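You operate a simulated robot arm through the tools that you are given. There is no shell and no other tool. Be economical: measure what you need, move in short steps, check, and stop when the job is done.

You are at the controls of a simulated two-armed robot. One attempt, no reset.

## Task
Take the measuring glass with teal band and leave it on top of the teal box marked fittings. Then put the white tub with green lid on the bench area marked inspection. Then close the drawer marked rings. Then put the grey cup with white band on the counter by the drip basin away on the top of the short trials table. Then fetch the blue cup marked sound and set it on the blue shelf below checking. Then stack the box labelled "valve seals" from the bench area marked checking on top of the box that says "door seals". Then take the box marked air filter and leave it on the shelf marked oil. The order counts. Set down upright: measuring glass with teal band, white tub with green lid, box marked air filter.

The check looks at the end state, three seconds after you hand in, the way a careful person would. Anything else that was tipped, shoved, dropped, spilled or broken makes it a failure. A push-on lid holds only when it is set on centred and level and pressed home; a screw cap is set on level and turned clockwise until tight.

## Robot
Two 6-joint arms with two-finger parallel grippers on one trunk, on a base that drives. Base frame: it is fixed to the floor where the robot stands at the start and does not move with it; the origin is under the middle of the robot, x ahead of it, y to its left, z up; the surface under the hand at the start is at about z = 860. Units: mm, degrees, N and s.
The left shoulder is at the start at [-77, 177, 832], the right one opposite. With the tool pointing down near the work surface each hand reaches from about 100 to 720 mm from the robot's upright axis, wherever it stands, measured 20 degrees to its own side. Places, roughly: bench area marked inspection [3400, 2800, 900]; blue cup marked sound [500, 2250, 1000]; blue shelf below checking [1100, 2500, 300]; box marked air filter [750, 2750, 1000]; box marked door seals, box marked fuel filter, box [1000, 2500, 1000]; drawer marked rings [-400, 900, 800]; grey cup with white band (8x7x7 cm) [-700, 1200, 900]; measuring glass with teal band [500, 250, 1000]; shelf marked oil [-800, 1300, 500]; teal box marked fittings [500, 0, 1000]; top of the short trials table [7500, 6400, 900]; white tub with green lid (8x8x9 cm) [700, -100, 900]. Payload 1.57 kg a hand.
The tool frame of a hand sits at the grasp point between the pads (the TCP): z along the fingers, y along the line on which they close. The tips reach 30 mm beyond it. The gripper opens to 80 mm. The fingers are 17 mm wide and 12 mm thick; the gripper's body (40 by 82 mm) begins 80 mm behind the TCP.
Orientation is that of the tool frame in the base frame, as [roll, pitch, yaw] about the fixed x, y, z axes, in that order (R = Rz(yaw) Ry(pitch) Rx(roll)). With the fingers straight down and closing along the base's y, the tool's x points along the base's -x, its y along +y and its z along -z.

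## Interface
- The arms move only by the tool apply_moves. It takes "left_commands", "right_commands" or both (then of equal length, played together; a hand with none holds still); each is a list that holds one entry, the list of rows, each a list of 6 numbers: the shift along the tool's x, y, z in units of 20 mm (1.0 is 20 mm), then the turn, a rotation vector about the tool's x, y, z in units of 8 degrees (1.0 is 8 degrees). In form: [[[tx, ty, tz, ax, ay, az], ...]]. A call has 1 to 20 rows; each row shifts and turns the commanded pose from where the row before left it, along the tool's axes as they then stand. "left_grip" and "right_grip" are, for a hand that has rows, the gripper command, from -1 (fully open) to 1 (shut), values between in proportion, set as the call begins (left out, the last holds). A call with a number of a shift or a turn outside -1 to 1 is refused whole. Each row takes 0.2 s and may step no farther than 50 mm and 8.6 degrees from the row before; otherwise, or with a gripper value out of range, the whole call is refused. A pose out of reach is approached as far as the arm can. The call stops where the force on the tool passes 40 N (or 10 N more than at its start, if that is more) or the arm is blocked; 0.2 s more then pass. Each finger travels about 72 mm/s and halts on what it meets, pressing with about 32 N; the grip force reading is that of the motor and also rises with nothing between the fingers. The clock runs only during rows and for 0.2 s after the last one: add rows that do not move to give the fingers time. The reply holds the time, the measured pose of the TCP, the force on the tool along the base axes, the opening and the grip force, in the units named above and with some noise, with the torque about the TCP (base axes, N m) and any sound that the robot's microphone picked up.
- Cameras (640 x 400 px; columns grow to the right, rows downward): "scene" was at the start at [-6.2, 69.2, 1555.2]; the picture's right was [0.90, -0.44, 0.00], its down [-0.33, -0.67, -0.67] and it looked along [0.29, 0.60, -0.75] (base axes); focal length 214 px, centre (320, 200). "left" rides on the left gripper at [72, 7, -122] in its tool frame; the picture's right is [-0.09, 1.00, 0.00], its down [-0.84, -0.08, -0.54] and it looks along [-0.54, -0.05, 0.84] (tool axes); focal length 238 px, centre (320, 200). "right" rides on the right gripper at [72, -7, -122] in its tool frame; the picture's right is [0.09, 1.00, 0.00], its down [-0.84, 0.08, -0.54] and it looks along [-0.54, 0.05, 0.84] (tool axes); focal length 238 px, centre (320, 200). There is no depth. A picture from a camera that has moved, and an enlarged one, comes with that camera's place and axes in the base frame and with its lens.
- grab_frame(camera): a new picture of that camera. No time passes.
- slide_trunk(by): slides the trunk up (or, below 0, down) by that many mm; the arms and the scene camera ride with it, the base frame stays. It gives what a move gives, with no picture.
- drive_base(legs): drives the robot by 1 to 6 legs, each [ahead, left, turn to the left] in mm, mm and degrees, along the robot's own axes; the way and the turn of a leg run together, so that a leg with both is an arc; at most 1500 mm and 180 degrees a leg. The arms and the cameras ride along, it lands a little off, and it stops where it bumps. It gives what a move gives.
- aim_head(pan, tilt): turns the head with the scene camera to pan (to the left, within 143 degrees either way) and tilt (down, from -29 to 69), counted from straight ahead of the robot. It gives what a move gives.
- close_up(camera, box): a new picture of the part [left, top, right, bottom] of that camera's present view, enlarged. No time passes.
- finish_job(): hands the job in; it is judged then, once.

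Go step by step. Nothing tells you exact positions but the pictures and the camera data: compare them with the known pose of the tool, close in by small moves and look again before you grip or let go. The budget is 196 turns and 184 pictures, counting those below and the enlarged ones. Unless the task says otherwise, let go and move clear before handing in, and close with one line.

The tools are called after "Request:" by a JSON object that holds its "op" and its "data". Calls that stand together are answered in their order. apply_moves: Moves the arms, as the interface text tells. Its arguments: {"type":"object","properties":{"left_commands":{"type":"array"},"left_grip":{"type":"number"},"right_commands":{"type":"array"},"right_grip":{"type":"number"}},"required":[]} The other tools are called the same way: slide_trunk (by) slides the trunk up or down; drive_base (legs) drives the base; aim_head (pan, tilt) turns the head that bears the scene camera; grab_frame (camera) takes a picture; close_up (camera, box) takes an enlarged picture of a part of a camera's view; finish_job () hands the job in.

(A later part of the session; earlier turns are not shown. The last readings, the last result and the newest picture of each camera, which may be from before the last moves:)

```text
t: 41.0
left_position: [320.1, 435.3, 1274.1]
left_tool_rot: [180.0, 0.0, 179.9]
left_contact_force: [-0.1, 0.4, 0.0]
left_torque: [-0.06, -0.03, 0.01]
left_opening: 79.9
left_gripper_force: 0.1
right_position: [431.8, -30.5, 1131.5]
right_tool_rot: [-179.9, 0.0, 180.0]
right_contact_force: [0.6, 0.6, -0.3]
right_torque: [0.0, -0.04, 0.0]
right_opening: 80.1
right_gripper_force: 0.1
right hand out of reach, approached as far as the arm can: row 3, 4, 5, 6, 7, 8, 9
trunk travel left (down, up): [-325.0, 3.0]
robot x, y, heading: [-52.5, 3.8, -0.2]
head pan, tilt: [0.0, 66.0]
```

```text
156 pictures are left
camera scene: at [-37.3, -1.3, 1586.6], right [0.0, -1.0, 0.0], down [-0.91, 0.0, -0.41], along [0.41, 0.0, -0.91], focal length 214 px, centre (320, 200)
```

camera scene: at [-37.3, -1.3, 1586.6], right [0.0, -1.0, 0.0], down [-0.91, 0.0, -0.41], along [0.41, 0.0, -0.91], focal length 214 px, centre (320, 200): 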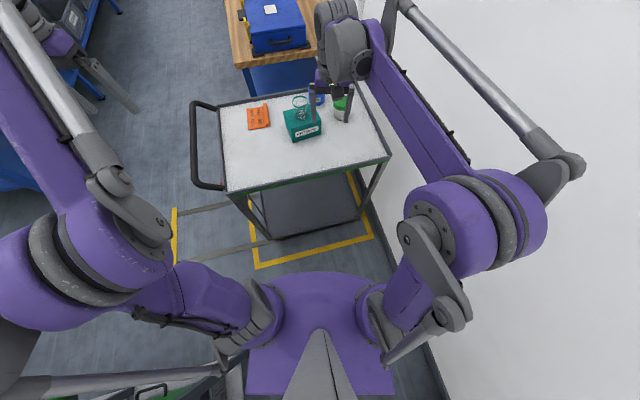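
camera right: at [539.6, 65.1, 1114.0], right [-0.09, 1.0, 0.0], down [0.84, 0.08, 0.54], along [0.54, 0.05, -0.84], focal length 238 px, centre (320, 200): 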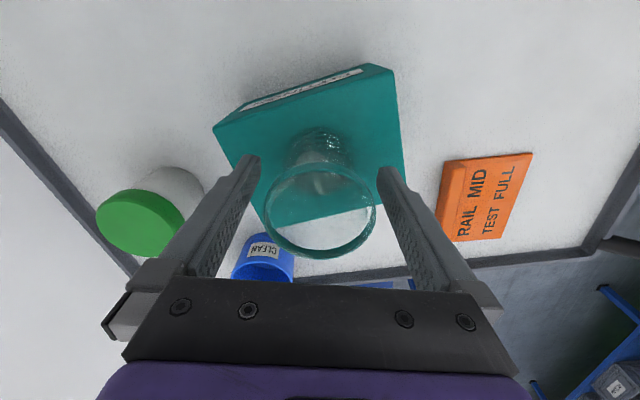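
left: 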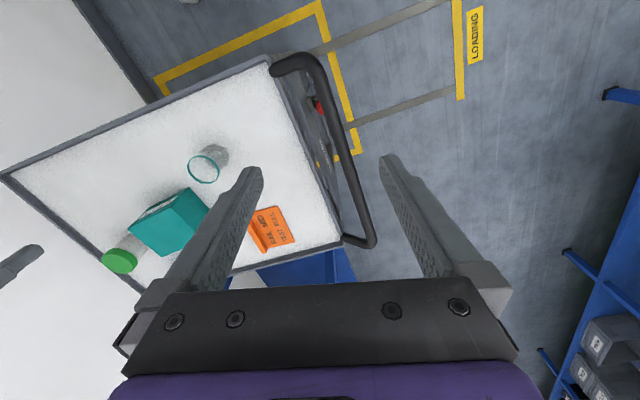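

The right elbow is back up in its normal position. The tub's lid is wider than its body, so I'll grip the body under the lid with the hand tilted. First a closer look.

Request:
{"op": "grab_frame", "data": {"camera": "right"}}

Request:
{"op": "close_up", "data": {"camera": "scene", "box": [280, 80, 390, 150]}}

```text
155 pictures are left
camera right: at [359.3, -37.2, 1254.6], right [-0.09, 1.0, 0.0], down [0.84, 0.08, 0.54], along [0.54, 0.05, -0.84], focal length 238 px, centre (320, 200)
```

right: 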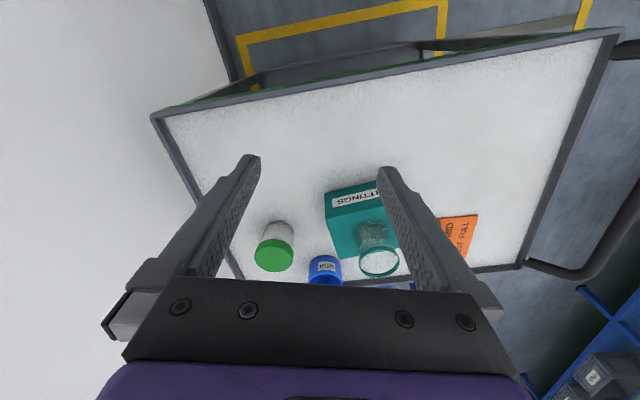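

```text
5.71 times, centred on (335, 115) of scene
camera zoom: at [-37.3, -1.3, 1586.6], right [0.0, -1.0, 0.0], down [-0.91, 0.0, -0.41], along [0.41, 0.0, -0.91], focal length 1226 px, centre (234, 686)
```

zoom: 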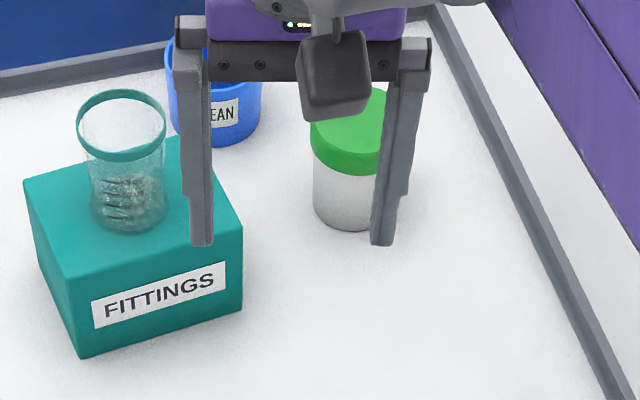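

Tub centre is about (697, -87). I'll tilt the hand 50° forward, shift, and descend in front of it.

Request:
{"op": "apply_moves", "data": {"right_commands": [[[0, -0.4, 0, 0, -0.893, 0], [0, -0.4, 0, 0, -0.893, 0], [0, -0.4, 0, 0, -0.893, 0], [0, -0.4, 0, 0, -0.893, 0], [0, -0.4, 0, 0, -0.893, 0], [0, -0.4, 0, 0, -0.893, 0], [0, -0.4, 0, 0, -0.893, 0]]]}}

Request:
{"op": "apply_moves", "data": {"right_commands": [[[0.2, 0, 0.93, 0, 0, 0], [0.2, 0, 0.93, 0, 0, 0], [0.2, 0, 0.93, 0, 0, 0], [0.2, 0, 0.93, 0, 0, 0], [0.2, 0, 0.93, 0, 0, 0], [0.2, 0, 0.93, 0, 0, 0], [0.2, 0, 0.93, 0, 0, 0], [0.2, 0, 0.93, 0, 0, 0], [0.2, 0, 0.93, 0, 0, 0], [0.2, 0, 0.93, 0, 0, 0]]]}}

Request:
{"op": "grab_frame", "data": {"camera": "right"}}

Request:
{"op": "grab_frame", "data": {"camera": "scene"}}

```text
t: 42.6
left_position: [321.5, 434.7, 1273.3]
left_tool_rot: [180.0, 0.0, 180.0]
left_contact_force: [-0.2, 0.2, -0.9]
left_torque: [-0.04, 0.03, 0.0]
left_opening: 79.9
left_gripper_force: 0.0
right_position: [431.4, -88.0, 1132.3]
right_tool_rot: [-179.9, 50.1, 179.8]
right_contact_force: [0.2, 0.5, 0.6]
right_torque: [-0.04, -0.02, 0.01]
right_opening: 80.0
right_gripper_force: 0.1
trunk travel left (down, up): [-325.0, 3.0]
robot x, y, heading: [-53.5, -2.7, 0.1]
head pan, tilt: [0.0, 66.0]
```

```text
t: 44.8
left_position: [321.2, 435.1, 1272.7]
left_tool_rot: [-180.0, -0.1, 179.9]
left_contact_force: [-0.2, 0.0, 0.2]
left_torque: [-0.02, 0.0, -0.02]
left_opening: 80.0
left_gripper_force: 0.1
right_position: [548.8, -86.9, 980.0]
right_tool_rot: [-179.8, 50.0, -180.0]
right_contact_force: [0.4, 0.6, 0.3]
right_torque: [0.0, -0.02, 0.0]
right_opening: 80.1
right_gripper_force: 0.1
trunk travel left (down, up): [-325.0, 3.0]
robot x, y, heading: [-51.5, 0.9, 0.2]
head pan, tilt: [0.0, 66.0]
```

```text
153 pictures are left
camera right: at [409.6, -94.2, 1004.9], right [-0.06, 1.0, -0.07], down [0.12, 0.08, 0.99], along [0.99, 0.05, -0.13], focal length 238 px, centre (320, 200)
```

right: 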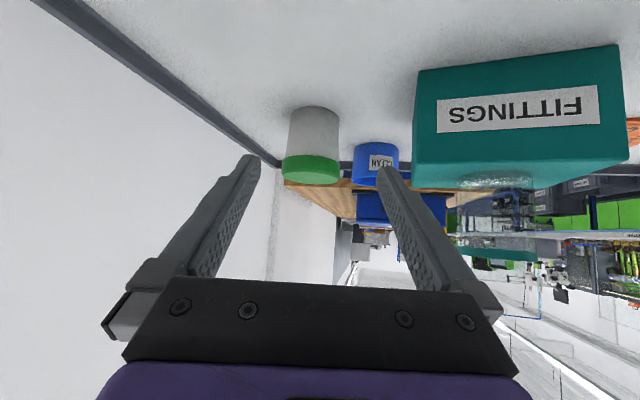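

```text
152 pictures are left
camera scene: at [-35.7, -1.0, 1586.6], right [0.0, -1.0, 0.0], down [-0.91, 0.0, -0.41], along [0.41, 0.0, -0.91], focal length 214 px, centre (320, 200)
```

scene: 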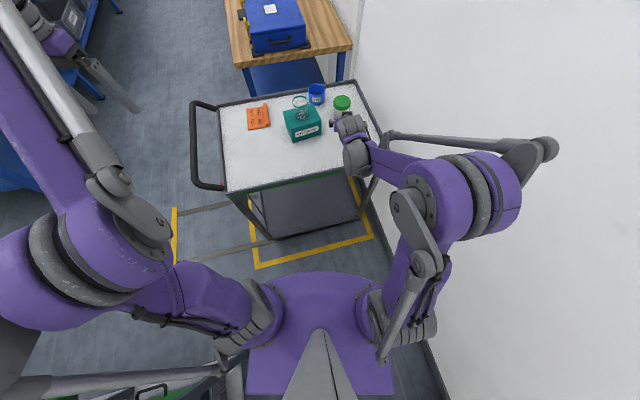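

Request:
{"op": "apply_moves", "data": {"right_commands": [[[0.4, -0.04, 0.87, 0, 0, 0], [0.4, -0.04, 0.87, 0, 0, 0], [0.4, -0.04, 0.87, 0, 0, 0], [0.4, -0.04, 0.87, 0, 0, 0], [0.4, -0.04, 0.87, 0, 0, 0], [-0.573, 0, 0.683, 0, 0, 0], [-0.573, 0, 0.683, 0, 0, 0]]]}}

Request:
{"op": "grab_frame", "data": {"camera": "right"}}

Request:
{"op": "close_up", "data": {"camera": "scene", "box": [280, 80, 390, 150]}}

```text
t: 46.4
left_position: [322.2, 435.1, 1272.6]
left_tool_rot: [179.9, 0.0, 179.8]
left_contact_force: [0.2, -0.8, 0.1]
left_torque: [-0.01, 0.02, 0.03]
left_opening: 80.0
left_gripper_force: 0.1
right_position: [626.2, -92.4, 895.2]
right_tool_rot: [-179.8, 49.9, 180.0]
right_contact_force: [-0.3, -0.2, -0.3]
right_torque: [0.02, 0.0, 0.01]
right_opening: 79.7
right_gripper_force: 0.0
trunk travel left (down, up): [-325.0, 3.0]
robot x, y, heading: [-51.9, 2.1, -0.2]
head pan, tilt: [0.0, 66.0]
```

```text
151 pictures are left
camera right: at [486.1, -98.9, 919.1], right [-0.06, 1.0, -0.07], down [0.12, 0.08, 0.99], along [0.99, 0.05, -0.13], focal length 238 px, centre (320, 200)
```

right: 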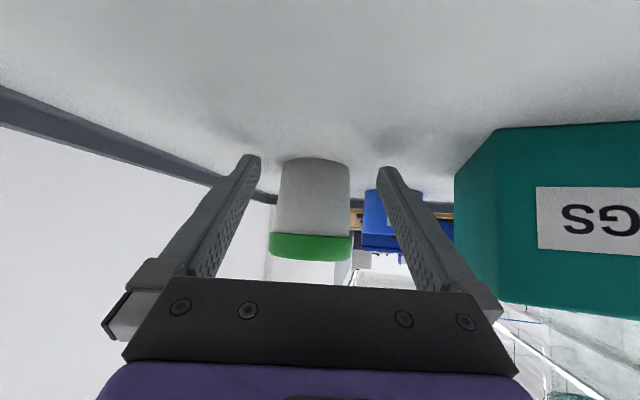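

```text
5.71 times, centred on (335, 115) of scene
camera zoom: at [-35.9, -1.2, 1586.7], right [0.0, -1.0, 0.0], down [-0.91, 0.0, -0.41], along [0.41, 0.0, -0.91], focal length 1226 px, centre (234, 686)
```

zoom: 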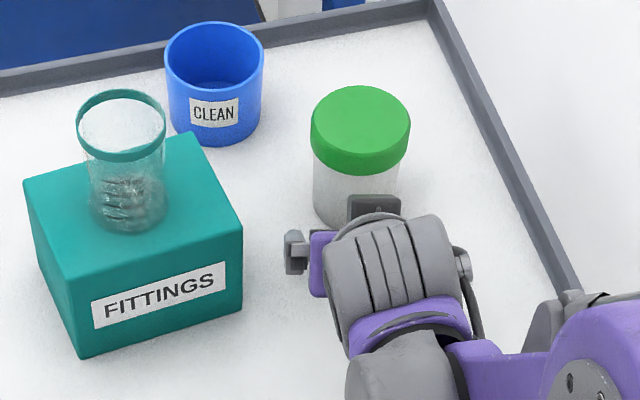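

Request:
{"op": "apply_moves", "data": {"right_commands": [[[-0.5, -0.02, 0.67, 0, 0, 0], [-0.5, -0.02, 0.67, 0, 0, 0], [-0.56, -0.02, 0.67, 0, 0, 0], [-0.56, -0.02, 0.67, 0, 0, 0]]]}}

Request:
{"op": "apply_moves", "data": {"right_commands": [[[0, 0, 0, 0, 0, 0], [0, 0, 0, 0, 0, 0], [0, 0, 0, 0, 0, 0], [0, 0, 0, 0, 0, 0]]], "right_grip": 1}}

Request:
{"op": "grab_frame", "data": {"camera": "right"}}

```text
t: 47.4
left_position: [321.1, 434.7, 1273.6]
left_tool_rot: [180.0, 0.0, 180.0]
left_contact_force: [-0.1, 0.2, 0.4]
left_torque: [-0.05, -0.01, 0.02]
left_opening: 79.9
left_gripper_force: 0.1
right_position: [693.9, -92.7, 893.2]
right_tool_rot: [-179.8, 50.0, 180.0]
right_contact_force: [0.3, -0.5, -0.4]
right_torque: [-0.01, 0.01, 0.0]
right_opening: 80.1
right_gripper_force: 0.0
trunk travel left (down, up): [-325.0, 3.0]
robot x, y, heading: [-52.8, -2.7, -0.2]
head pan, tilt: [0.0, 66.0]
```

```text
t: 48.4
left_position: [321.4, 435.9, 1274.1]
left_tool_rot: [-180.0, 0.0, 179.9]
left_contact_force: [-0.4, -0.3, 0.1]
left_torque: [0.0, 0.01, -0.01]
left_opening: 80.1
left_gripper_force: 0.0
right_position: [693.5, -94.4, 892.8]
right_tool_rot: [-179.9, 50.0, -180.0]
right_contact_force: [1.0, -0.4, 1.0]
right_torque: [-0.08, -0.06, 0.01]
right_opening: 64.1
right_gripper_force: 32.2
trunk travel left (down, up): [-325.0, 3.0]
robot x, y, heading: [-46.9, -1.3, -0.3]
head pan, tilt: [0.0, 66.0]
```

```text
149 pictures are left
camera right: at [553.9, -100.9, 917.3], right [-0.06, 1.0, -0.07], down [0.12, 0.08, 0.99], along [0.99, 0.05, -0.13], focal length 238 px, centre (320, 200)
```

right: 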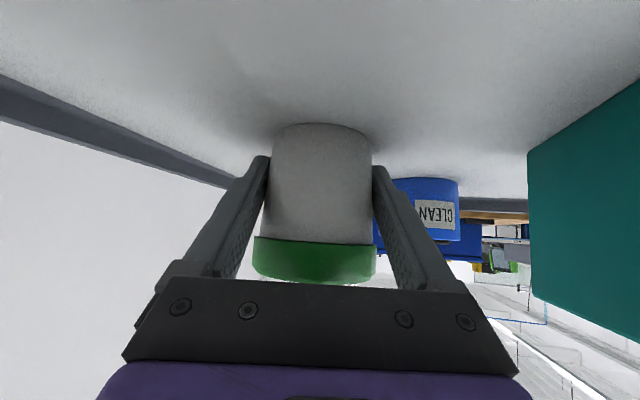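

Gripped on the body, 64 mm. I'll lift straight up and then pull the arm in.

Request:
{"op": "apply_moves", "data": {"right_commands": [[[-0.72, 0, -0.6, 0, 0, 0], [-0.72, 0, -0.6, 0, 0, 0], [-0.72, 0, -0.6, 0, 0, 0], [-0.72, 0, -0.6, 0, 0, 0], [-0.72, 0, -0.6, 0, 0, 0], [-0.72, 0, -0.6, 0, 0, 0], [-0.72, 0, -0.6, 0, 0, 0], [-0.72, 0, -0.6, 0, 0, 0], [0.64, 0, -0.76, 0, 0, 0], [0.64, 0, -0.76, 0, 0, 0], [0.64, 0, -0.76, 0, 0, 0], [0.64, 0, -0.76, 0, 0, 0], [0.64, 0, -0.76, 0, 0, 0], [0.64, 0, -0.76, 0, 0, 0], [0.64, 0, -0.76, 0, 0, 0], [0.64, 0, -0.76, 0, 0, 0], [0.64, 0, -0.76, 0, 0, 0], [0.64, 0, -0.76, 0, 0, 0]]]}}

Request:
{"op": "aim_head", "data": {"pan": 0, "tilt": 40}}

Request:
{"op": "grab_frame", "data": {"camera": "scene"}}

Request:
{"op": "aim_head", "data": {"pan": 55, "tilt": 15}}

Request:
{"op": "grab_frame", "data": {"camera": "scene"}}

```text
t: 52.2
left_position: [320.9, 435.4, 1274.8]
left_tool_rot: [-180.0, -0.1, 179.9]
left_contact_force: [-0.2, -0.1, -0.3]
left_torque: [0.0, -0.01, -0.03]
left_opening: 80.2
left_gripper_force: 0.0
right_position: [493.2, -94.1, 1042.6]
right_tool_rot: [-179.8, 50.1, -179.9]
right_contact_force: [-1.0, -0.6, -0.5]
right_torque: [0.0, -0.01, 0.02]
right_opening: 64.3
right_gripper_force: 31.9
trunk travel left (down, up): [-325.0, 3.0]
robot x, y, heading: [-54.0, -3.3, 0.2]
head pan, tilt: [0.0, 66.0]
```

```text
t: 53.1
left_position: [320.3, 435.6, 1273.7]
left_tool_rot: [180.0, 0.1, 179.9]
left_contact_force: [0.0, 0.6, 0.1]
left_torque: [0.01, 0.01, 0.01]
left_opening: 79.7
left_gripper_force: 0.0
right_position: [495.2, -94.1, 1042.5]
right_tool_rot: [-179.9, 50.1, -179.9]
right_contact_force: [-0.6, 0.7, -2.1]
right_torque: [0.03, 0.0, -0.01]
right_opening: 64.3
right_gripper_force: 31.6
trunk travel left (down, up): [-325.0, 3.0]
robot x, y, heading: [-52.4, -0.9, -0.2]
head pan, tilt: [0.0, 40.0]
```

```text
148 pictures are left
camera scene: at [-10.7, -1.2, 1619.9], right [0.0, -1.0, 0.0], down [-0.64, 0.0, -0.77], along [0.77, 0.0, -0.64], focal length 214 px, centre (320, 200)
```

scene: 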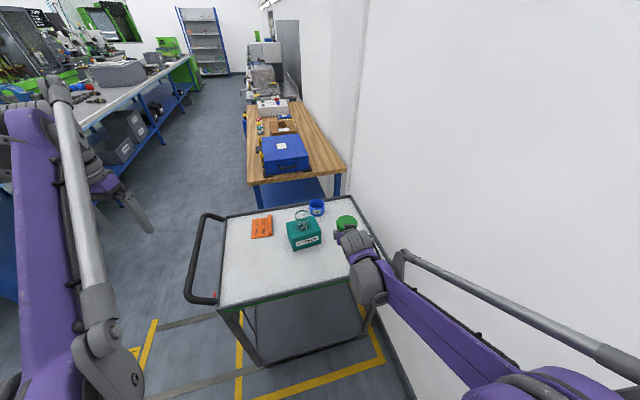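

```text
t: 54.4
left_position: [320.2, 434.2, 1273.8]
left_tool_rot: [-179.9, 0.0, 179.9]
left_contact_force: [0.5, 1.0, -0.1]
left_torque: [-0.05, 0.01, -0.01]
left_opening: 79.9
left_gripper_force: 0.1
right_position: [495.0, -93.9, 1043.6]
right_tool_rot: [-179.8, 50.0, -179.9]
right_contact_force: [0.1, 0.7, -1.5]
right_torque: [-0.03, 0.02, 0.0]
right_opening: 64.2
right_gripper_force: 32.0
trunk travel left (down, up): [-325.0, 3.0]
robot x, y, heading: [-51.9, 0.0, -0.2]
head pan, tilt: [55.0, 15.0]
```

```text
147 pictures are left
camera scene: at [-42.0, 75.4, 1659.5], right [0.82, -0.58, 0.0], down [-0.15, -0.21, -0.97], along [0.56, 0.79, -0.26], focal length 214 px, centre (320, 200)
```

scene: 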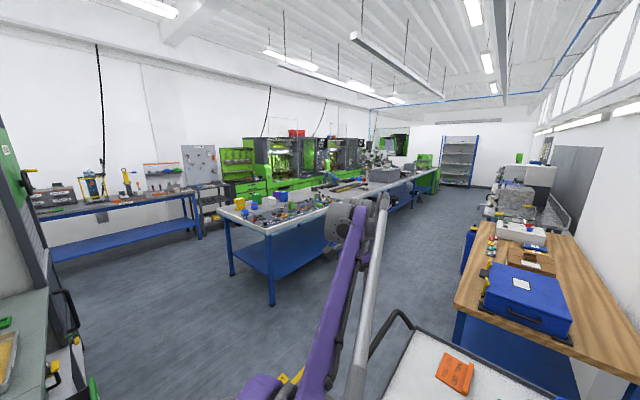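

Tub in hand. Next I need to find a clear route, so I'll look left and behind before driving.

Request:
{"op": "aim_head", "data": {"pan": 105, "tilt": 40}}

Request:
{"op": "grab_frame", "data": {"camera": "scene"}}

Request:
{"op": "aim_head", "data": {"pan": 143, "tilt": 50}}

Request:
{"op": "grab_frame", "data": {"camera": "scene"}}

```text
t: 55.5
left_position: [320.4, 436.2, 1273.3]
left_tool_rot: [180.0, 0.0, 180.0]
left_contact_force: [0.0, 0.1, -0.1]
left_torque: [-0.02, 0.01, 0.0]
left_opening: 80.1
left_gripper_force: 0.2
right_position: [493.8, -93.1, 1042.0]
right_tool_rot: [-180.0, 50.0, -180.0]
right_contact_force: [-0.2, 0.4, -1.8]
right_torque: [0.01, 0.01, -0.05]
right_opening: 63.9
right_gripper_force: 32.1
trunk travel left (down, up): [-325.0, 3.0]
robot x, y, heading: [-54.7, 0.5, -0.1]
head pan, tilt: [105.0, 40.0]
```

```text
146 pictures are left
camera scene: at [-117.5, 81.1, 1620.0], right [0.97, 0.26, 0.0], down [0.16, -0.62, -0.77], along [-0.2, 0.74, -0.64], focal length 214 px, centre (320, 200)
```

scene: 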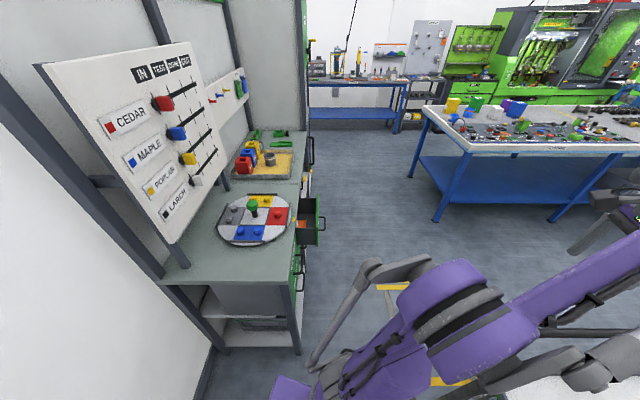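

```text
t: 56.6
left_position: [321.1, 434.2, 1274.1]
left_tool_rot: [-180.0, 0.0, 179.9]
left_contact_force: [-0.7, 0.3, -0.2]
left_torque: [0.02, 0.0, 0.04]
left_opening: 79.9
left_gripper_force: 0.1
right_position: [495.3, -93.0, 1042.4]
right_tool_rot: [-179.9, 50.0, -179.9]
right_contact_force: [0.4, 0.4, -1.5]
right_torque: [-0.02, -0.01, -0.01]
right_opening: 64.2
right_gripper_force: 31.9
trunk travel left (down, up): [-325.0, 3.0]
robot x, y, heading: [-51.5, 0.3, -0.3]
head pan, tilt: [143.0, 50.0]
```

```text
145 pictures are left
camera scene: at [-157.1, 45.4, 1605.8], right [0.6, 0.8, 0.0], down [0.61, -0.46, -0.64], along [-0.51, 0.39, -0.77], focal length 214 px, centre (320, 200)
```

scene: 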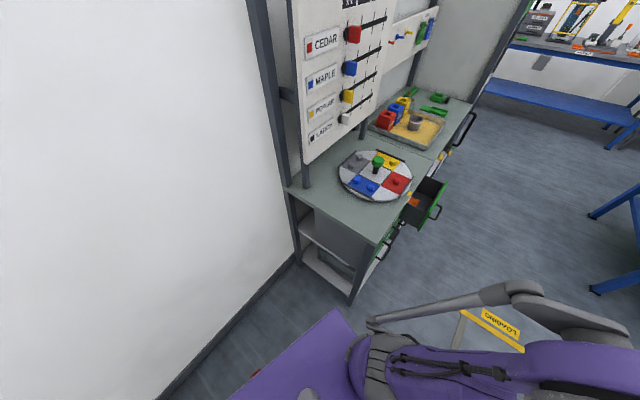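

The route goes left between the trolley handle and the cabinet, then along the aisle. I'll tuck the tub in, then turn in place.

Request:
{"op": "apply_moves", "data": {"right_commands": [[[0.18, 0, -0.88, 0, 0, 0], [0.18, 0, -0.88, 0, 0, 0], [0.18, 0, -0.88, 0, 0, 0], [0.18, 0, -0.88, 0, 0, 0], [0.18, 0, -0.88, 0, 0, 0], [0.18, 0, -0.88, 0, 0, 0], [0.18, 0, -0.88, 0, 0, 0]]]}}

Request:
{"op": "drive_base", "data": {"legs": [[0, 0, 90]]}}

Request:
{"op": "aim_head", "data": {"pan": 0, "tilt": 40}}

Request:
{"op": "grab_frame", "data": {"camera": "scene"}}

```text
t: 58.2
left_position: [320.8, 435.7, 1273.8]
left_tool_rot: [-180.0, -0.1, 179.8]
left_contact_force: [0.3, 0.7, -0.5]
left_torque: [0.03, 0.0, -0.04]
left_opening: 80.1
left_gripper_force: 0.1
right_position: [383.8, -92.7, 1103.0]
right_tool_rot: [180.0, 50.0, -180.0]
right_contact_force: [-0.8, -0.3, -1.3]
right_torque: [-0.01, 0.0, -0.03]
right_opening: 64.4
right_gripper_force: 32.0
trunk travel left (down, up): [-325.0, 3.0]
robot x, y, heading: [-48.5, -1.1, 0.0]
head pan, tilt: [143.0, 50.0]
```

```text
t: 62.4
left_position: [-483.6, 377.9, 1273.7]
left_tool_rot: [-179.9, 0.0, -90.8]
left_contact_force: [0.9, 0.1, -1.0]
left_torque: [0.03, -0.01, 0.01]
left_opening: 79.9
left_gripper_force: 0.1
right_position: [46.0, 437.2, 1102.2]
right_tool_rot: [-180.0, 50.0, -90.6]
right_contact_force: [0.4, -0.7, -1.0]
right_torque: [0.02, 0.02, 0.0]
right_opening: 64.0
right_gripper_force: 31.8
trunk travel left (down, up): [-325.0, 3.0]
robot x, y, heading: [-53.8, 1.3, 89.1]
head pan, tilt: [143.0, 50.0]
```

```text
t: 64.7
left_position: [-483.7, 379.0, 1273.2]
left_tool_rot: [180.0, 0.0, -90.6]
left_contact_force: [-0.3, -0.3, 0.3]
left_torque: [-0.05, 0.02, 0.0]
left_opening: 80.0
left_gripper_force: 0.0
right_position: [45.3, 435.9, 1101.8]
right_tool_rot: [-180.0, 50.0, -90.6]
right_contact_force: [-0.8, -0.7, -1.2]
right_torque: [0.0, -0.03, 0.03]
right_opening: 63.8
right_gripper_force: 32.3
trunk travel left (down, up): [-325.0, 3.0]
robot x, y, heading: [-53.2, 0.6, 89.3]
head pan, tilt: [0.0, 40.0]
```

```text
144 pictures are left
camera scene: at [-51.9, 40.6, 1620.0], right [1.0, -0.01, 0.0], down [-0.01, -0.64, -0.77], along [0.01, 0.77, -0.64], focal length 214 px, centre (320, 200)
```

scene: 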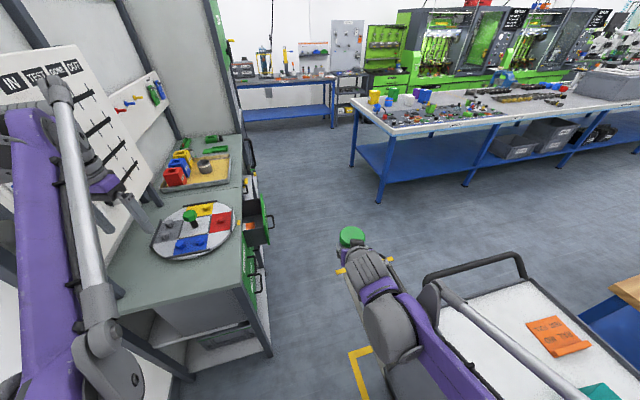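

Request:
{"op": "drive_base", "data": {"legs": [[0, -70, 0], [900, 0, 0]]}}

Request:
{"op": "aim_head", "data": {"pan": -60, "tilt": 25}}

Request:
{"op": "grab_frame", "data": {"camera": "scene"}}

```text
t: 70.4
left_position: [-393.0, 1299.1, 1273.1]
left_tool_rot: [180.0, 0.1, -91.3]
left_contact_force: [0.6, 0.2, -0.1]
left_torque: [0.01, -0.01, -0.02]
left_opening: 80.1
left_gripper_force: 0.1
right_position: [136.9, 1351.5, 1102.1]
right_tool_rot: [-179.8, 50.0, -91.1]
right_contact_force: [0.0, 0.5, -2.2]
right_torque: [0.0, 0.0, -0.02]
right_opening: 63.9
right_gripper_force: 32.2
trunk travel left (down, up): [-325.0, 3.0]
robot x, y, heading: [34.1, 912.7, 88.7]
head pan, tilt: [0.0, 40.0]
```

```text
t: 71.7
left_position: [-392.6, 1299.8, 1272.9]
left_tool_rot: [179.9, 0.1, -91.3]
left_contact_force: [-0.2, -0.2, -0.2]
left_torque: [-0.02, 0.01, 0.0]
left_opening: 80.0
left_gripper_force: 0.1
right_position: [136.7, 1352.0, 1102.3]
right_tool_rot: [-179.9, 50.0, -91.1]
right_contact_force: [-0.1, 0.1, -2.0]
right_torque: [0.0, -0.01, 0.01]
right_opening: 63.9
right_gripper_force: 31.7
trunk travel left (down, up): [-325.0, 3.0]
robot x, y, heading: [35.4, 914.7, 88.9]
head pan, tilt: [-60.0, 25.0]
```

```text
143 pictures are left
camera scene: at [114.5, 916.5, 1643.3], right [0.48, -0.88, 0.0], down [-0.37, -0.2, -0.91], along [0.79, 0.44, -0.42], focal length 214 px, centre (320, 200)
```

scene: 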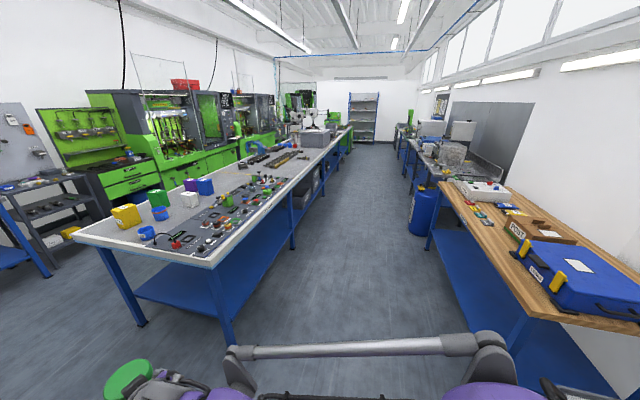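

The aisle is clear. I'll turn to face the benches squarely and strafe right along them.

Request:
{"op": "drive_base", "data": {"legs": [[0, 0, 14.5], [0, -1400, 0], [0, -1400, 0]]}}

Request:
{"op": "aim_head", "data": {"pan": -30, "tilt": 30}}

Request:
{"op": "grab_frame", "data": {"camera": "scene"}}

```text
t: 97.2
left_position: [2263.3, 1848.8, 1273.2]
left_tool_rot: [179.9, 0.0, -76.4]
left_contact_force: [-0.2, -0.4, 0.4]
left_torque: [0.01, 0.0, -0.01]
left_opening: 80.1
left_gripper_force: 0.1
right_position: [2762.6, 2035.7, 1101.5]
right_tool_rot: [-179.9, 50.0, -76.2]
right_contact_force: [-0.4, 0.0, -1.8]
right_torque: [-0.01, -0.02, -0.02]
right_opening: 64.0
right_gripper_force: 32.3
trunk travel left (down, up): [-325.0, 3.0]
robot x, y, heading: [2775.5, 1588.4, 103.4]
head pan, tilt: [-60.0, 25.0]
```

```text
t: 98.2
left_position: [2263.9, 1848.0, 1272.3]
left_tool_rot: [-180.0, 0.0, -76.4]
left_contact_force: [-0.1, 0.4, 0.1]
left_torque: [-0.01, -0.03, -0.02]
left_opening: 79.9
left_gripper_force: 0.1
right_position: [2762.3, 2036.2, 1101.6]
right_tool_rot: [-179.9, 49.9, -76.3]
right_contact_force: [0.2, -0.7, -0.8]
right_torque: [-0.03, 0.01, 0.03]
right_opening: 64.0
right_gripper_force: 31.9
trunk travel left (down, up): [-325.0, 3.0]
robot x, y, heading: [2777.8, 1587.3, 103.7]
head pan, tilt: [-30.0, 30.0]
```

```text
142 pictures are left
camera scene: at [2810.9, 1631.4, 1635.3], right [0.96, -0.28, 0.0], down [-0.14, -0.48, -0.87], along [0.25, 0.83, -0.5], focal length 214 px, centre (320, 200)
```

scene: 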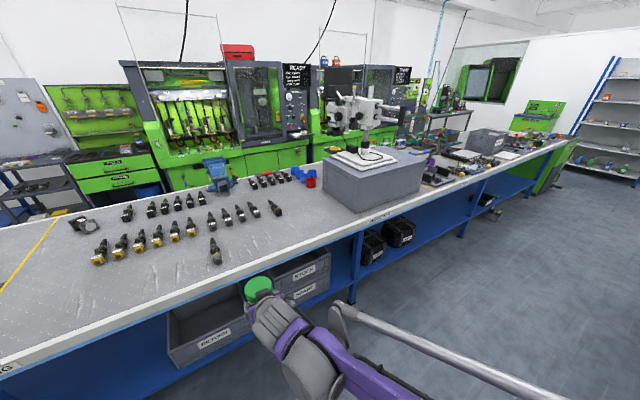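

Request:
{"op": "close_up", "data": {"camera": "scene", "box": [340, 130, 560, 260]}}

Request:
{"op": "aim_head", "data": {"pan": 10, "tilt": 38}}

Request:
{"op": "grab_frame", "data": {"camera": "scene"}}

```text
2.91 times, centred on (450, 195) of scene
camera zoom: at [2810.9, 1631.4, 1635.3], right [0.96, -0.28, 0.0], down [-0.14, -0.48, -0.87], along [0.25, 0.83, -0.5], focal length 624 px, centre (-58, 214)
```

zoom: 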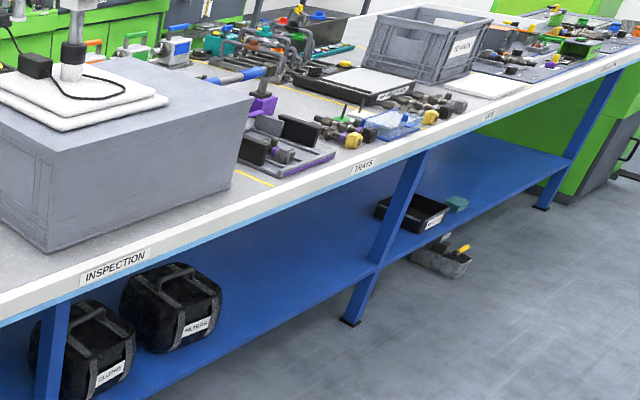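

```text
t: 99.3
left_position: [2263.0, 1849.0, 1272.5]
left_tool_rot: [180.0, 0.0, -76.5]
left_contact_force: [0.1, 0.2, 0.2]
left_torque: [-0.01, -0.03, 0.03]
left_opening: 79.9
left_gripper_force: 0.1
right_position: [2761.0, 2035.1, 1101.6]
right_tool_rot: [-179.9, 50.0, -76.3]
right_contact_force: [-0.2, 0.0, -1.6]
right_torque: [-0.02, -0.02, -0.01]
right_opening: 64.0
right_gripper_force: 32.1
trunk travel left (down, up): [-325.0, 3.0]
robot x, y, heading: [2778.6, 1587.4, 103.6]
head pan, tilt: [10.0, 38.0]
```

```text
140 pictures are left
camera scene: at [2750.8, 1623.8, 1623.0], right [0.92, 0.4, 0.0], down [0.25, -0.56, -0.79], along [-0.31, 0.72, -0.62], focal length 214 px, centre (320, 200)
```

scene: 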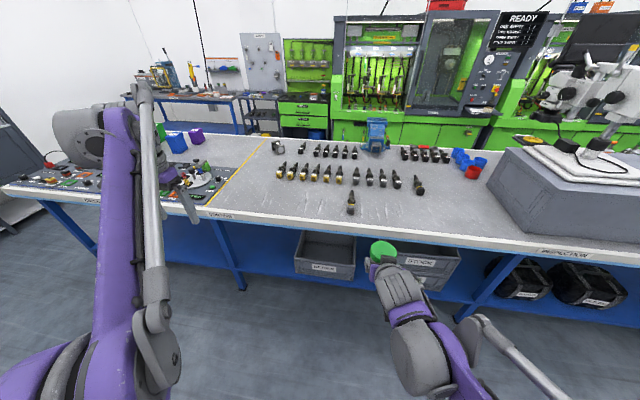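

Request:
{"op": "close_up", "data": {"camera": "scene", "box": [160, 120, 420, 260]}}

Request:
{"op": "close_up", "data": {"camera": "scene", "box": [400, 100, 640, 300]}}

```text
2.46 times, centred on (290, 190) of scene
camera zoom: at [2750.8, 1623.8, 1623.0], right [0.92, 0.4, 0.0], down [0.25, -0.56, -0.79], along [-0.31, 0.72, -0.62], focal length 528 px, centre (394, 225)
```

zoom: 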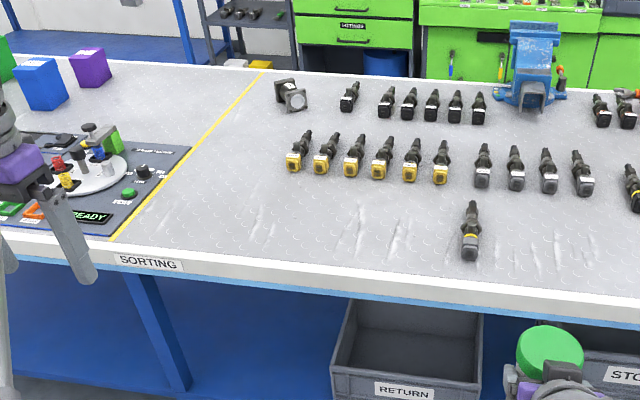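

```text
2.00 times, centred on (520, 200) of scene
camera zoom: at [2750.8, 1623.8, 1623.0], right [0.92, 0.4, 0.0], down [0.25, -0.56, -0.79], along [-0.31, 0.72, -0.62], focal length 429 px, centre (-80, 200)
```

zoom: 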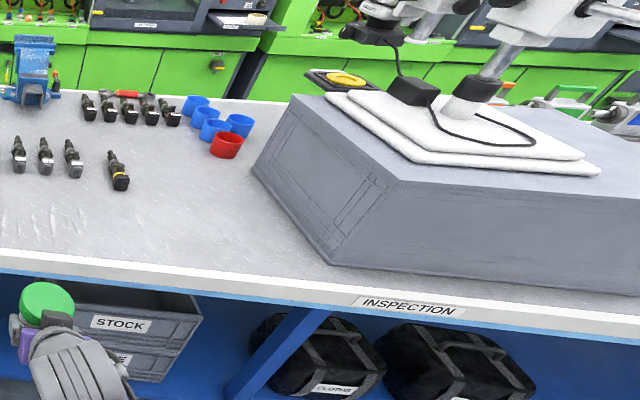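

The inspection label sits under the granite microscope plate. I'll move along to see the free space there.

Request:
{"op": "drive_base", "data": {"legs": [[0, -850, 0]]}}

Request:
{"op": "aim_head", "data": {"pan": 0, "tilt": 35}}

Request:
{"op": "grab_frame", "data": {"camera": "scene"}}

```text
t: 107.1
left_position: [3086.9, 2047.7, 1273.0]
left_tool_rot: [179.9, 0.0, -75.9]
left_contact_force: [-0.7, 0.6, 0.5]
left_torque: [0.0, 0.0, 0.04]
left_opening: 80.1
left_gripper_force: 0.0
right_position: [3583.5, 2241.2, 1101.5]
right_tool_rot: [-179.9, 50.0, -75.7]
right_contact_force: [1.2, -0.4, -1.9]
right_torque: [-0.01, -0.03, 0.02]
right_opening: 64.2
right_gripper_force: 32.0
trunk travel left (down, up): [-325.0, 3.0]
robot x, y, heading: [3599.9, 1790.8, 104.3]
head pan, tilt: [10.0, 38.0]
```

```text
t: 107.8
left_position: [3086.5, 2047.1, 1273.9]
left_tool_rot: [-179.9, 0.0, -75.8]
left_contact_force: [-0.3, -0.4, -1.2]
left_torque: [-0.03, 0.02, -0.04]
left_opening: 80.0
left_gripper_force: 0.1
right_position: [3582.3, 2240.7, 1102.2]
right_tool_rot: [-180.0, 50.0, -75.6]
right_contact_force: [-0.2, 0.8, -2.0]
right_torque: [-0.01, 0.01, 0.02]
right_opening: 64.1
right_gripper_force: 32.3
trunk travel left (down, up): [-325.0, 3.0]
robot x, y, heading: [3602.7, 1792.9, 104.4]
head pan, tilt: [0.0, 35.0]
```

```text
137 pictures are left
camera scene: at [3590.2, 1835.0, 1627.5], right [0.97, 0.25, 0.0], down [0.14, -0.56, -0.82], along [-0.2, 0.79, -0.57], focal length 214 px, centre (320, 200)
```

scene: 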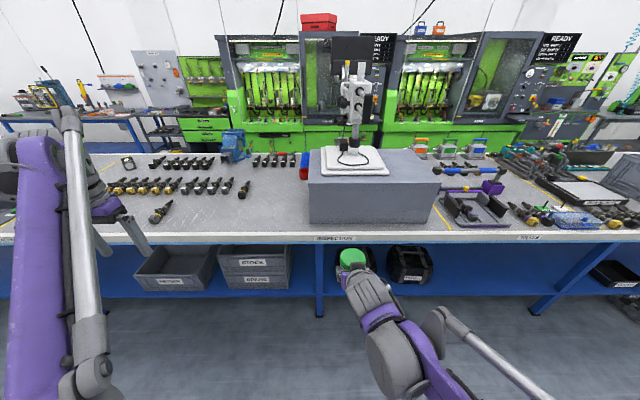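

I'll put the tub just left of the granite plate, at about (3235, 2690), behind the INSPECTION label. Driving there.

Request:
{"op": "drive_base", "data": {"legs": [[0, 212, 0], [370, 0, 0]]}}

Request:
{"op": "aim_head", "data": {"pan": -10, "tilt": 55}}

Request:
{"op": "grab_frame", "data": {"camera": "scene"}}

Request:
{"op": "grab_frame", "data": {"camera": "right"}}

```text
t: 112.3
left_position: [2793.4, 2356.1, 1272.7]
left_tool_rot: [180.0, 0.0, -76.2]
left_contact_force: [-0.9, 0.7, -0.6]
left_torque: [-0.07, 0.01, 0.0]
left_opening: 80.0
left_gripper_force: 0.1
right_position: [3290.4, 2544.9, 1101.5]
right_tool_rot: [-179.9, 49.9, -76.2]
right_contact_force: [0.0, 0.2, -2.0]
right_torque: [-0.03, -0.05, 0.02]
right_opening: 64.1
right_gripper_force: 32.3
trunk travel left (down, up): [-325.0, 3.0]
robot x, y, heading: [3302.1, 2099.8, 103.7]
head pan, tilt: [0.0, 35.0]
```

```text
t: 113.1
left_position: [2792.3, 2356.7, 1273.2]
left_tool_rot: [-180.0, 0.0, -76.2]
left_contact_force: [0.6, -1.0, -0.1]
left_torque: [0.01, 0.04, 0.03]
left_opening: 80.1
left_gripper_force: 0.0
right_position: [3291.2, 2545.5, 1101.8]
right_tool_rot: [-179.9, 50.0, -76.1]
right_contact_force: [-0.1, -0.4, -1.9]
right_torque: [-0.03, -0.03, 0.0]
right_opening: 64.0
right_gripper_force: 32.4
trunk travel left (down, up): [-325.0, 3.0]
robot x, y, heading: [3305.2, 2098.2, 103.6]
head pan, tilt: [-10.0, 55.0]
```

```text
136 pictures are left
camera scene: at [3310.7, 2127.3, 1599.4], right [1.0, 0.07, 0.0], down [0.06, -0.82, -0.57], along [-0.04, 0.57, -0.82], focal length 214 px, centre (320, 200)
```

scene: 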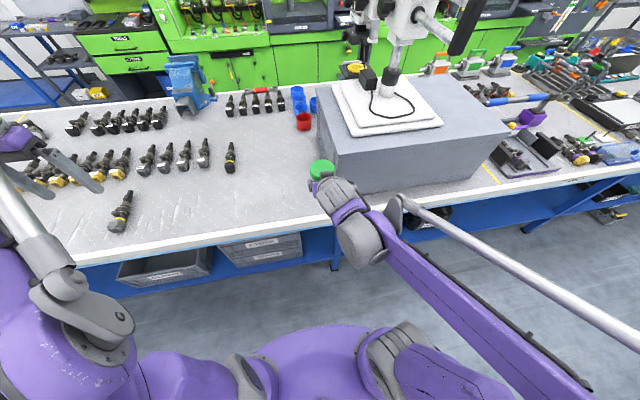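

```text
135 pictures are left
camera right: at [3329.8, 2411.2, 1126.1], right [-0.95, -0.3, -0.07], down [-0.11, 0.1, 0.99], along [-0.28, 0.95, -0.13], focal length 238 px, centre (320, 200)
```

right: 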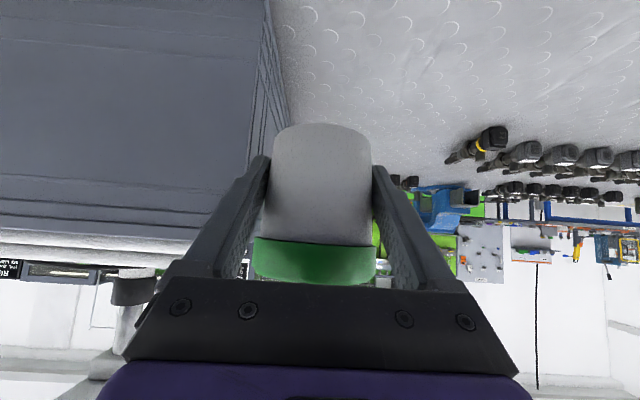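

Request:
{"op": "apply_moves", "data": {"right_commands": [[[-0.62, 0.125, 0.7375, 0, 0, 0], [-0.62, 0.125, 0.7375, 0, 0, 0], [-0.62, 0.125, 0.7375, 0, 0, 0], [-0.62, 0.125, 0.7375, 0, 0, 0], [-0.62, 0.125, 0.7375, 0, 0, 0], [-0.62, 0.125, 0.7375, 0, 0, 0], [-0.62, 0.125, 0.7375, 0, 0, 0], [-0.62, 0.125, 0.7375, 0, 0, 0], [0.766, 0, 0.643, 0, 0, 0], [0.766, 0, 0.643, 0, 0, 0], [0.766, 0, 0.643, 0, 0, 0], [0.766, 0, 0.643, 0, 0, 0], [0.766, 0, 0.643, 0, 0, 0]]]}}

Request:
{"op": "grab_frame", "data": {"camera": "scene"}}

Request:
{"op": "grab_frame", "data": {"camera": "right"}}

```text
t: 115.9
left_position: [2793.9, 2357.2, 1272.9]
left_tool_rot: [-180.0, 0.0, -76.2]
left_contact_force: [0.0, -0.1, -0.3]
left_torque: [0.03, -0.01, -0.02]
left_opening: 80.0
left_gripper_force: 0.1
right_position: [3233.9, 2691.4, 1002.7]
right_tool_rot: [-179.9, 49.9, -76.1]
right_contact_force: [0.2, 0.8, -1.7]
right_torque: [0.01, -0.01, 0.02]
right_opening: 64.1
right_gripper_force: 31.8
trunk travel left (down, up): [-325.0, 3.0]
robot x, y, heading: [3299.3, 2095.6, 103.7]
head pan, tilt: [-10.0, 55.0]
```

```text
134 pictures are left
camera scene: at [3310.5, 2127.7, 1599.3], right [1.0, 0.07, 0.0], down [0.05, -0.82, -0.57], along [-0.04, 0.57, -0.82], focal length 214 px, centre (320, 200)
```

scene: 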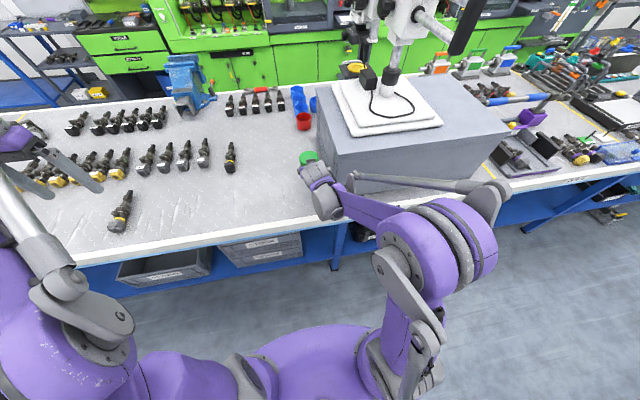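

```text
133 pictures are left
camera right: at [3273.1, 2556.2, 1026.3], right [-0.95, -0.3, -0.07], down [-0.11, 0.1, 0.99], along [-0.28, 0.95, -0.13], focal length 238 px, centre (320, 200)
```

right: 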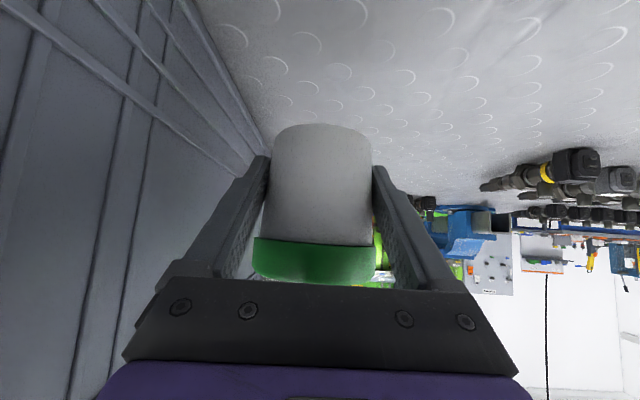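

Request:
{"op": "apply_moves", "data": {"right_commands": [[[0.766, 0, 0.643, 0, 0, 0], [0.766, 0, 0.643, 0, 0, 0], [0.5, 0, 0.42, 0, 0, 0], [0.15, 0, 0.13, 0, 0, 0], [0.15, 0, 0.13, 0, 0, 0]]]}}

Request:
{"op": "grab_frame", "data": {"camera": "right"}}

```text
t: 117.1
left_position: [2791.8, 2356.1, 1273.5]
left_tool_rot: [-180.0, 0.0, -76.2]
left_contact_force: [-0.1, 0.1, 0.6]
left_torque: [0.0, 0.0, 0.01]
left_opening: 80.3
left_gripper_force: 0.2
right_position: [3234.2, 2690.8, 940.3]
right_tool_rot: [-179.9, 50.0, -76.1]
right_contact_force: [0.1, 0.3, -2.1]
right_torque: [-0.01, -0.01, 0.02]
right_opening: 64.1
right_gripper_force: 31.7
trunk travel left (down, up): [-325.0, 3.0]
robot x, y, heading: [3306.8, 2097.6, 103.7]
head pan, tilt: [-10.0, 55.0]
```

```text
132 pictures are left
camera right: at [3273.6, 2556.7, 964.6], right [-0.95, -0.29, -0.07], down [-0.11, 0.1, 0.99], along [-0.28, 0.95, -0.13], focal length 238 px, centre (320, 200)
```

right: 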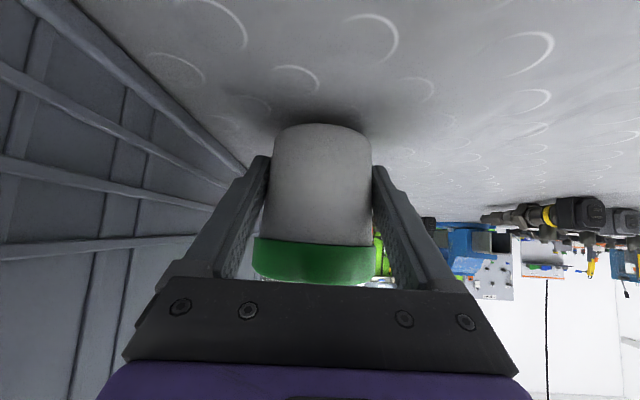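

Close to the surface with a small shadow gap. I'll lower in fine steps until I feel contact.

Request:
{"op": "apply_moves", "data": {"right_commands": [[[0.12, 0, 0.1, 0, 0, 0], [0.12, 0, 0.1, 0, 0, 0], [0.08, 0, 0.066, 0, 0, 0]]]}}

```text
t: 117.9
left_position: [2792.9, 2356.4, 1272.3]
left_tool_rot: [180.0, 0.0, -76.2]
left_contact_force: [-0.3, -0.2, -0.9]
left_torque: [0.0, 0.0, -0.01]
left_opening: 80.2
left_gripper_force: 0.0
right_position: [3232.6, 2692.0, 932.5]
right_tool_rot: [-179.9, 50.1, -76.2]
right_contact_force: [0.6, 0.8, -0.4]
right_torque: [0.0, -0.07, 0.0]
right_opening: 63.9
right_gripper_force: 31.8
trunk travel left (down, up): [-325.0, 3.0]
robot x, y, heading: [3306.0, 2100.7, 103.8]
head pan, tilt: [-10.0, 55.0]
```

Request:
{"op": "apply_moves", "data": {"right_commands": [[[0.06, 0, 0.05, 0, 0, 0], [0.06, 0, 0.05, 0, 0, 0]]]}}

```text
t: 118.5
left_position: [2793.0, 2354.9, 1275.5]
left_tool_rot: [-180.0, 0.1, -76.2]
left_contact_force: [0.3, 0.3, 0.0]
left_torque: [0.02, -0.02, -0.01]
left_opening: 79.9
left_gripper_force: 0.1
right_position: [3233.4, 2691.0, 932.8]
right_tool_rot: [-179.9, 50.3, -76.1]
right_contact_force: [0.8, 2.4, 23.4]
right_torque: [-0.14, -0.08, -0.07]
right_opening: 64.0
right_gripper_force: 31.9
trunk travel left (down, up): [-325.0, 3.0]
robot x, y, heading: [3306.4, 2100.9, 103.5]
head pan, tilt: [-10.0, 55.0]
```

Contact with 23 N. Now I'll open and retreat straight back, then up.

Request:
{"op": "apply_moves", "data": {"right_commands": [[[-0.05, 0, -0.05, 0, 0, 0], [0, 0, 0, 0, 0, 0], [0, 0, 0, 0, 0, 0]]], "right_grip": -1}}

Request:
{"op": "apply_moves", "data": {"right_commands": [[[0.6, 0, -0.76, 0, 0, 0], [0.6, 0, -0.76, 0, 0, 0], [0.6, 0, -0.76, 0, 0, 0], [0.6, 0, -0.76, 0, 0, 0], [0.5, 0, -0.85, 0, 0, 0], [0.3, 0, -0.9, 0, 0, 0], [0, 0, -1, 0, 0, 0], [-0.5, 0, -0.8, 0, 0, 0], [-0.5, 0, -0.8, 0, 0, 0], [-0.5, 0, -0.8, 0, 0, 0], [-0.5, 0, -0.8, 0, 0, 0], [-0.5, 0, -0.8, 0, 0, 0], [-0.5, 0, -0.8, 0, 0, 0]]]}}

Request:
{"op": "grab_frame", "data": {"camera": "scene"}}

```text
t: 119.3
left_position: [2792.8, 2356.0, 1272.6]
left_tool_rot: [180.0, 0.1, -76.2]
left_contact_force: [0.1, -0.9, 0.3]
left_torque: [0.04, -0.01, 0.0]
left_opening: 79.9
left_gripper_force: 0.1
right_position: [3233.3, 2691.5, 930.8]
right_tool_rot: [-179.9, 50.0, -76.1]
right_contact_force: [-0.2, 0.0, 0.5]
right_torque: [-0.01, 0.01, 0.0]
right_opening: 79.8
right_gripper_force: 0.0
trunk travel left (down, up): [-325.0, 3.0]
robot x, y, heading: [3306.7, 2102.3, 104.2]
head pan, tilt: [-10.0, 55.0]
```

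```text
t: 122.1
left_position: [2792.9, 2355.8, 1274.3]
left_tool_rot: [179.9, 0.2, -76.2]
left_contact_force: [-0.7, 0.2, 0.1]
left_torque: [-0.01, -0.03, 0.01]
left_opening: 79.9
left_gripper_force: 0.1
right_position: [3275.2, 2529.7, 1065.0]
right_tool_rot: [-180.0, 50.0, -76.1]
right_contact_force: [0.3, 0.5, 0.0]
right_torque: [-0.05, -0.01, 0.02]
right_opening: 80.0
right_gripper_force: 0.0
trunk travel left (down, up): [-325.0, 3.0]
robot x, y, heading: [3306.5, 2097.7, 104.0]
head pan, tilt: [-10.0, 55.0]
```

```text
131 pictures are left
camera scene: at [3311.1, 2126.6, 1599.3], right [1.0, 0.07, 0.0], down [0.05, -0.82, -0.57], along [-0.04, 0.57, -0.82], focal length 214 px, centre (320, 200)
```

scene: 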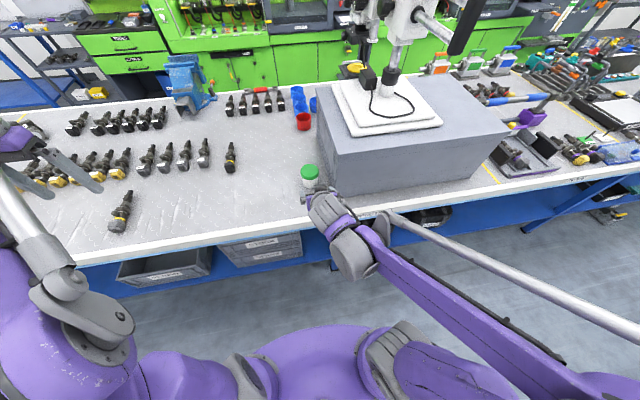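

The tub stands well. Now I'll go back along the aisle to the cabinet with the drawers.

Request:
{"op": "drive_base", "data": {"legs": [[-420, 0, 0], [0, 1050, 0], [0, 1050, 0], [0, 1050, 0]]}}

Request:
{"op": "aim_head", "data": {"pan": 70, "tilt": 30}}

Request:
{"op": "grab_frame", "data": {"camera": "scene"}}

```text
t: 152.2
left_position: [-178.2, 1106.5, 1272.3]
left_tool_rot: [-180.0, 0.0, -74.6]
left_contact_force: [-0.1, 0.7, 0.3]
left_torque: [0.01, -0.02, 0.05]
left_opening: 79.9
left_gripper_force: 0.0
right_position: [298.0, 1295.8, 1064.0]
right_tool_rot: [-179.9, 50.0, -74.5]
right_contact_force: [-0.2, -0.5, 0.5]
right_torque: [0.02, -0.02, 0.0]
right_opening: 79.8
right_gripper_force: 0.1
trunk travel left (down, up): [-325.0, 3.0]
robot x, y, heading: [344.1, 865.0, 105.4]
head pan, tilt: [-10.0, 55.0]
```

```text
t: 153.8
left_position: [-177.8, 1107.0, 1272.9]
left_tool_rot: [-180.0, 0.1, -74.4]
left_contact_force: [0.7, 0.0, 0.1]
left_torque: [0.05, 0.0, 0.0]
left_opening: 80.1
left_gripper_force: 0.0
right_position: [297.5, 1295.0, 1063.3]
right_tool_rot: [-179.9, 50.1, -74.4]
right_contact_force: [0.3, -0.2, 0.1]
right_torque: [-0.01, -0.01, 0.0]
right_opening: 80.0
right_gripper_force: 0.0
trunk travel left (down, up): [-325.0, 3.0]
robot x, y, heading: [342.6, 864.8, 105.5]
head pan, tilt: [70.0, 30.0]
```

```text
130 pictures are left
camera scene: at [263.3, 828.4, 1635.3], right [0.08, 1.0, 0.0], down [0.5, -0.04, -0.87], along [-0.86, 0.07, -0.5], focal length 214 px, centre (320, 200)
```

scene: 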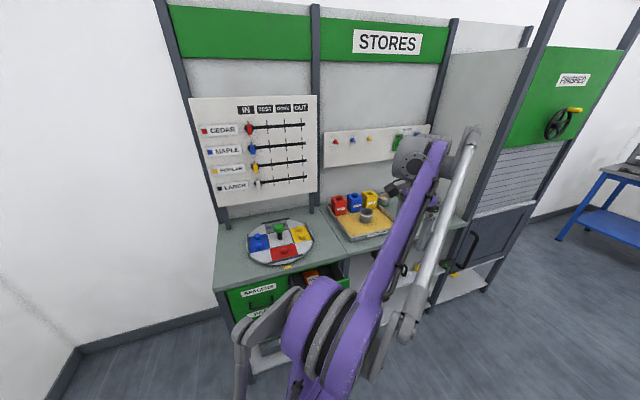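

Request:
{"op": "drive_base", "data": {"legs": [[0, 0, 88]]}}

Request:
{"op": "aim_head", "data": {"pan": 0, "tilt": 45}}

Request:
{"op": "grab_frame", "data": {"camera": "scene"}}

```text
t: 157.9
left_position: [67.9, 361.0, 1273.2]
left_tool_rot: [-180.0, 0.0, 12.1]
left_contact_force: [-0.8, 0.7, -0.3]
left_torque: [0.02, -0.03, -0.01]
left_opening: 79.9
left_gripper_force: 0.0
right_position: [-92.1, 847.0, 1063.6]
right_tool_rot: [-179.9, 50.0, 12.2]
right_contact_force: [-0.5, -0.4, 0.7]
right_torque: [0.03, 0.02, 0.0]
right_opening: 80.0
right_gripper_force: 0.0
trunk travel left (down, up): [-325.0, 3.0]
robot x, y, heading: [338.8, 860.6, -168.1]
head pan, tilt: [70.0, 30.0]
```

```text
t: 159.3
left_position: [67.6, 360.6, 1274.4]
left_tool_rot: [-180.0, 0.1, 12.2]
left_contact_force: [-0.4, -0.3, -0.3]
left_torque: [0.01, 0.04, -0.04]
left_opening: 80.0
left_gripper_force: 0.0
right_position: [-92.0, 846.9, 1063.2]
right_tool_rot: [-179.9, 50.1, 12.1]
right_contact_force: [0.3, -0.7, 0.6]
right_torque: [0.01, -0.05, 0.0]
right_opening: 79.9
right_gripper_force: 0.1
trunk travel left (down, up): [-325.0, 3.0]
robot x, y, heading: [338.2, 863.8, -168.0]
head pan, tilt: [0.0, 45.0]
```

```text
129 pictures are left
camera scene: at [304.8, 855.2, 1612.7], right [-0.21, 0.98, 0.0], down [0.69, 0.15, -0.71], along [-0.69, -0.15, -0.71], focal length 214 px, centre (320, 200)
```

scene: 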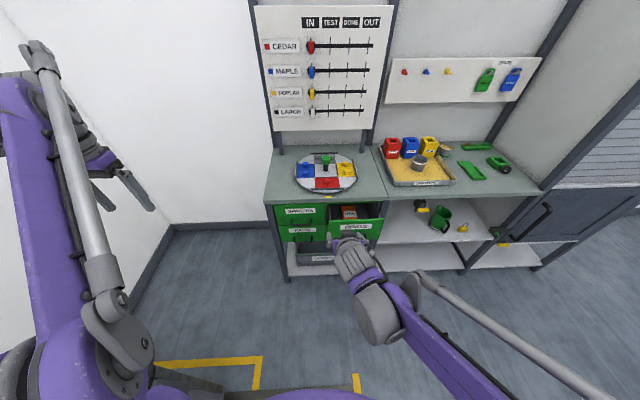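

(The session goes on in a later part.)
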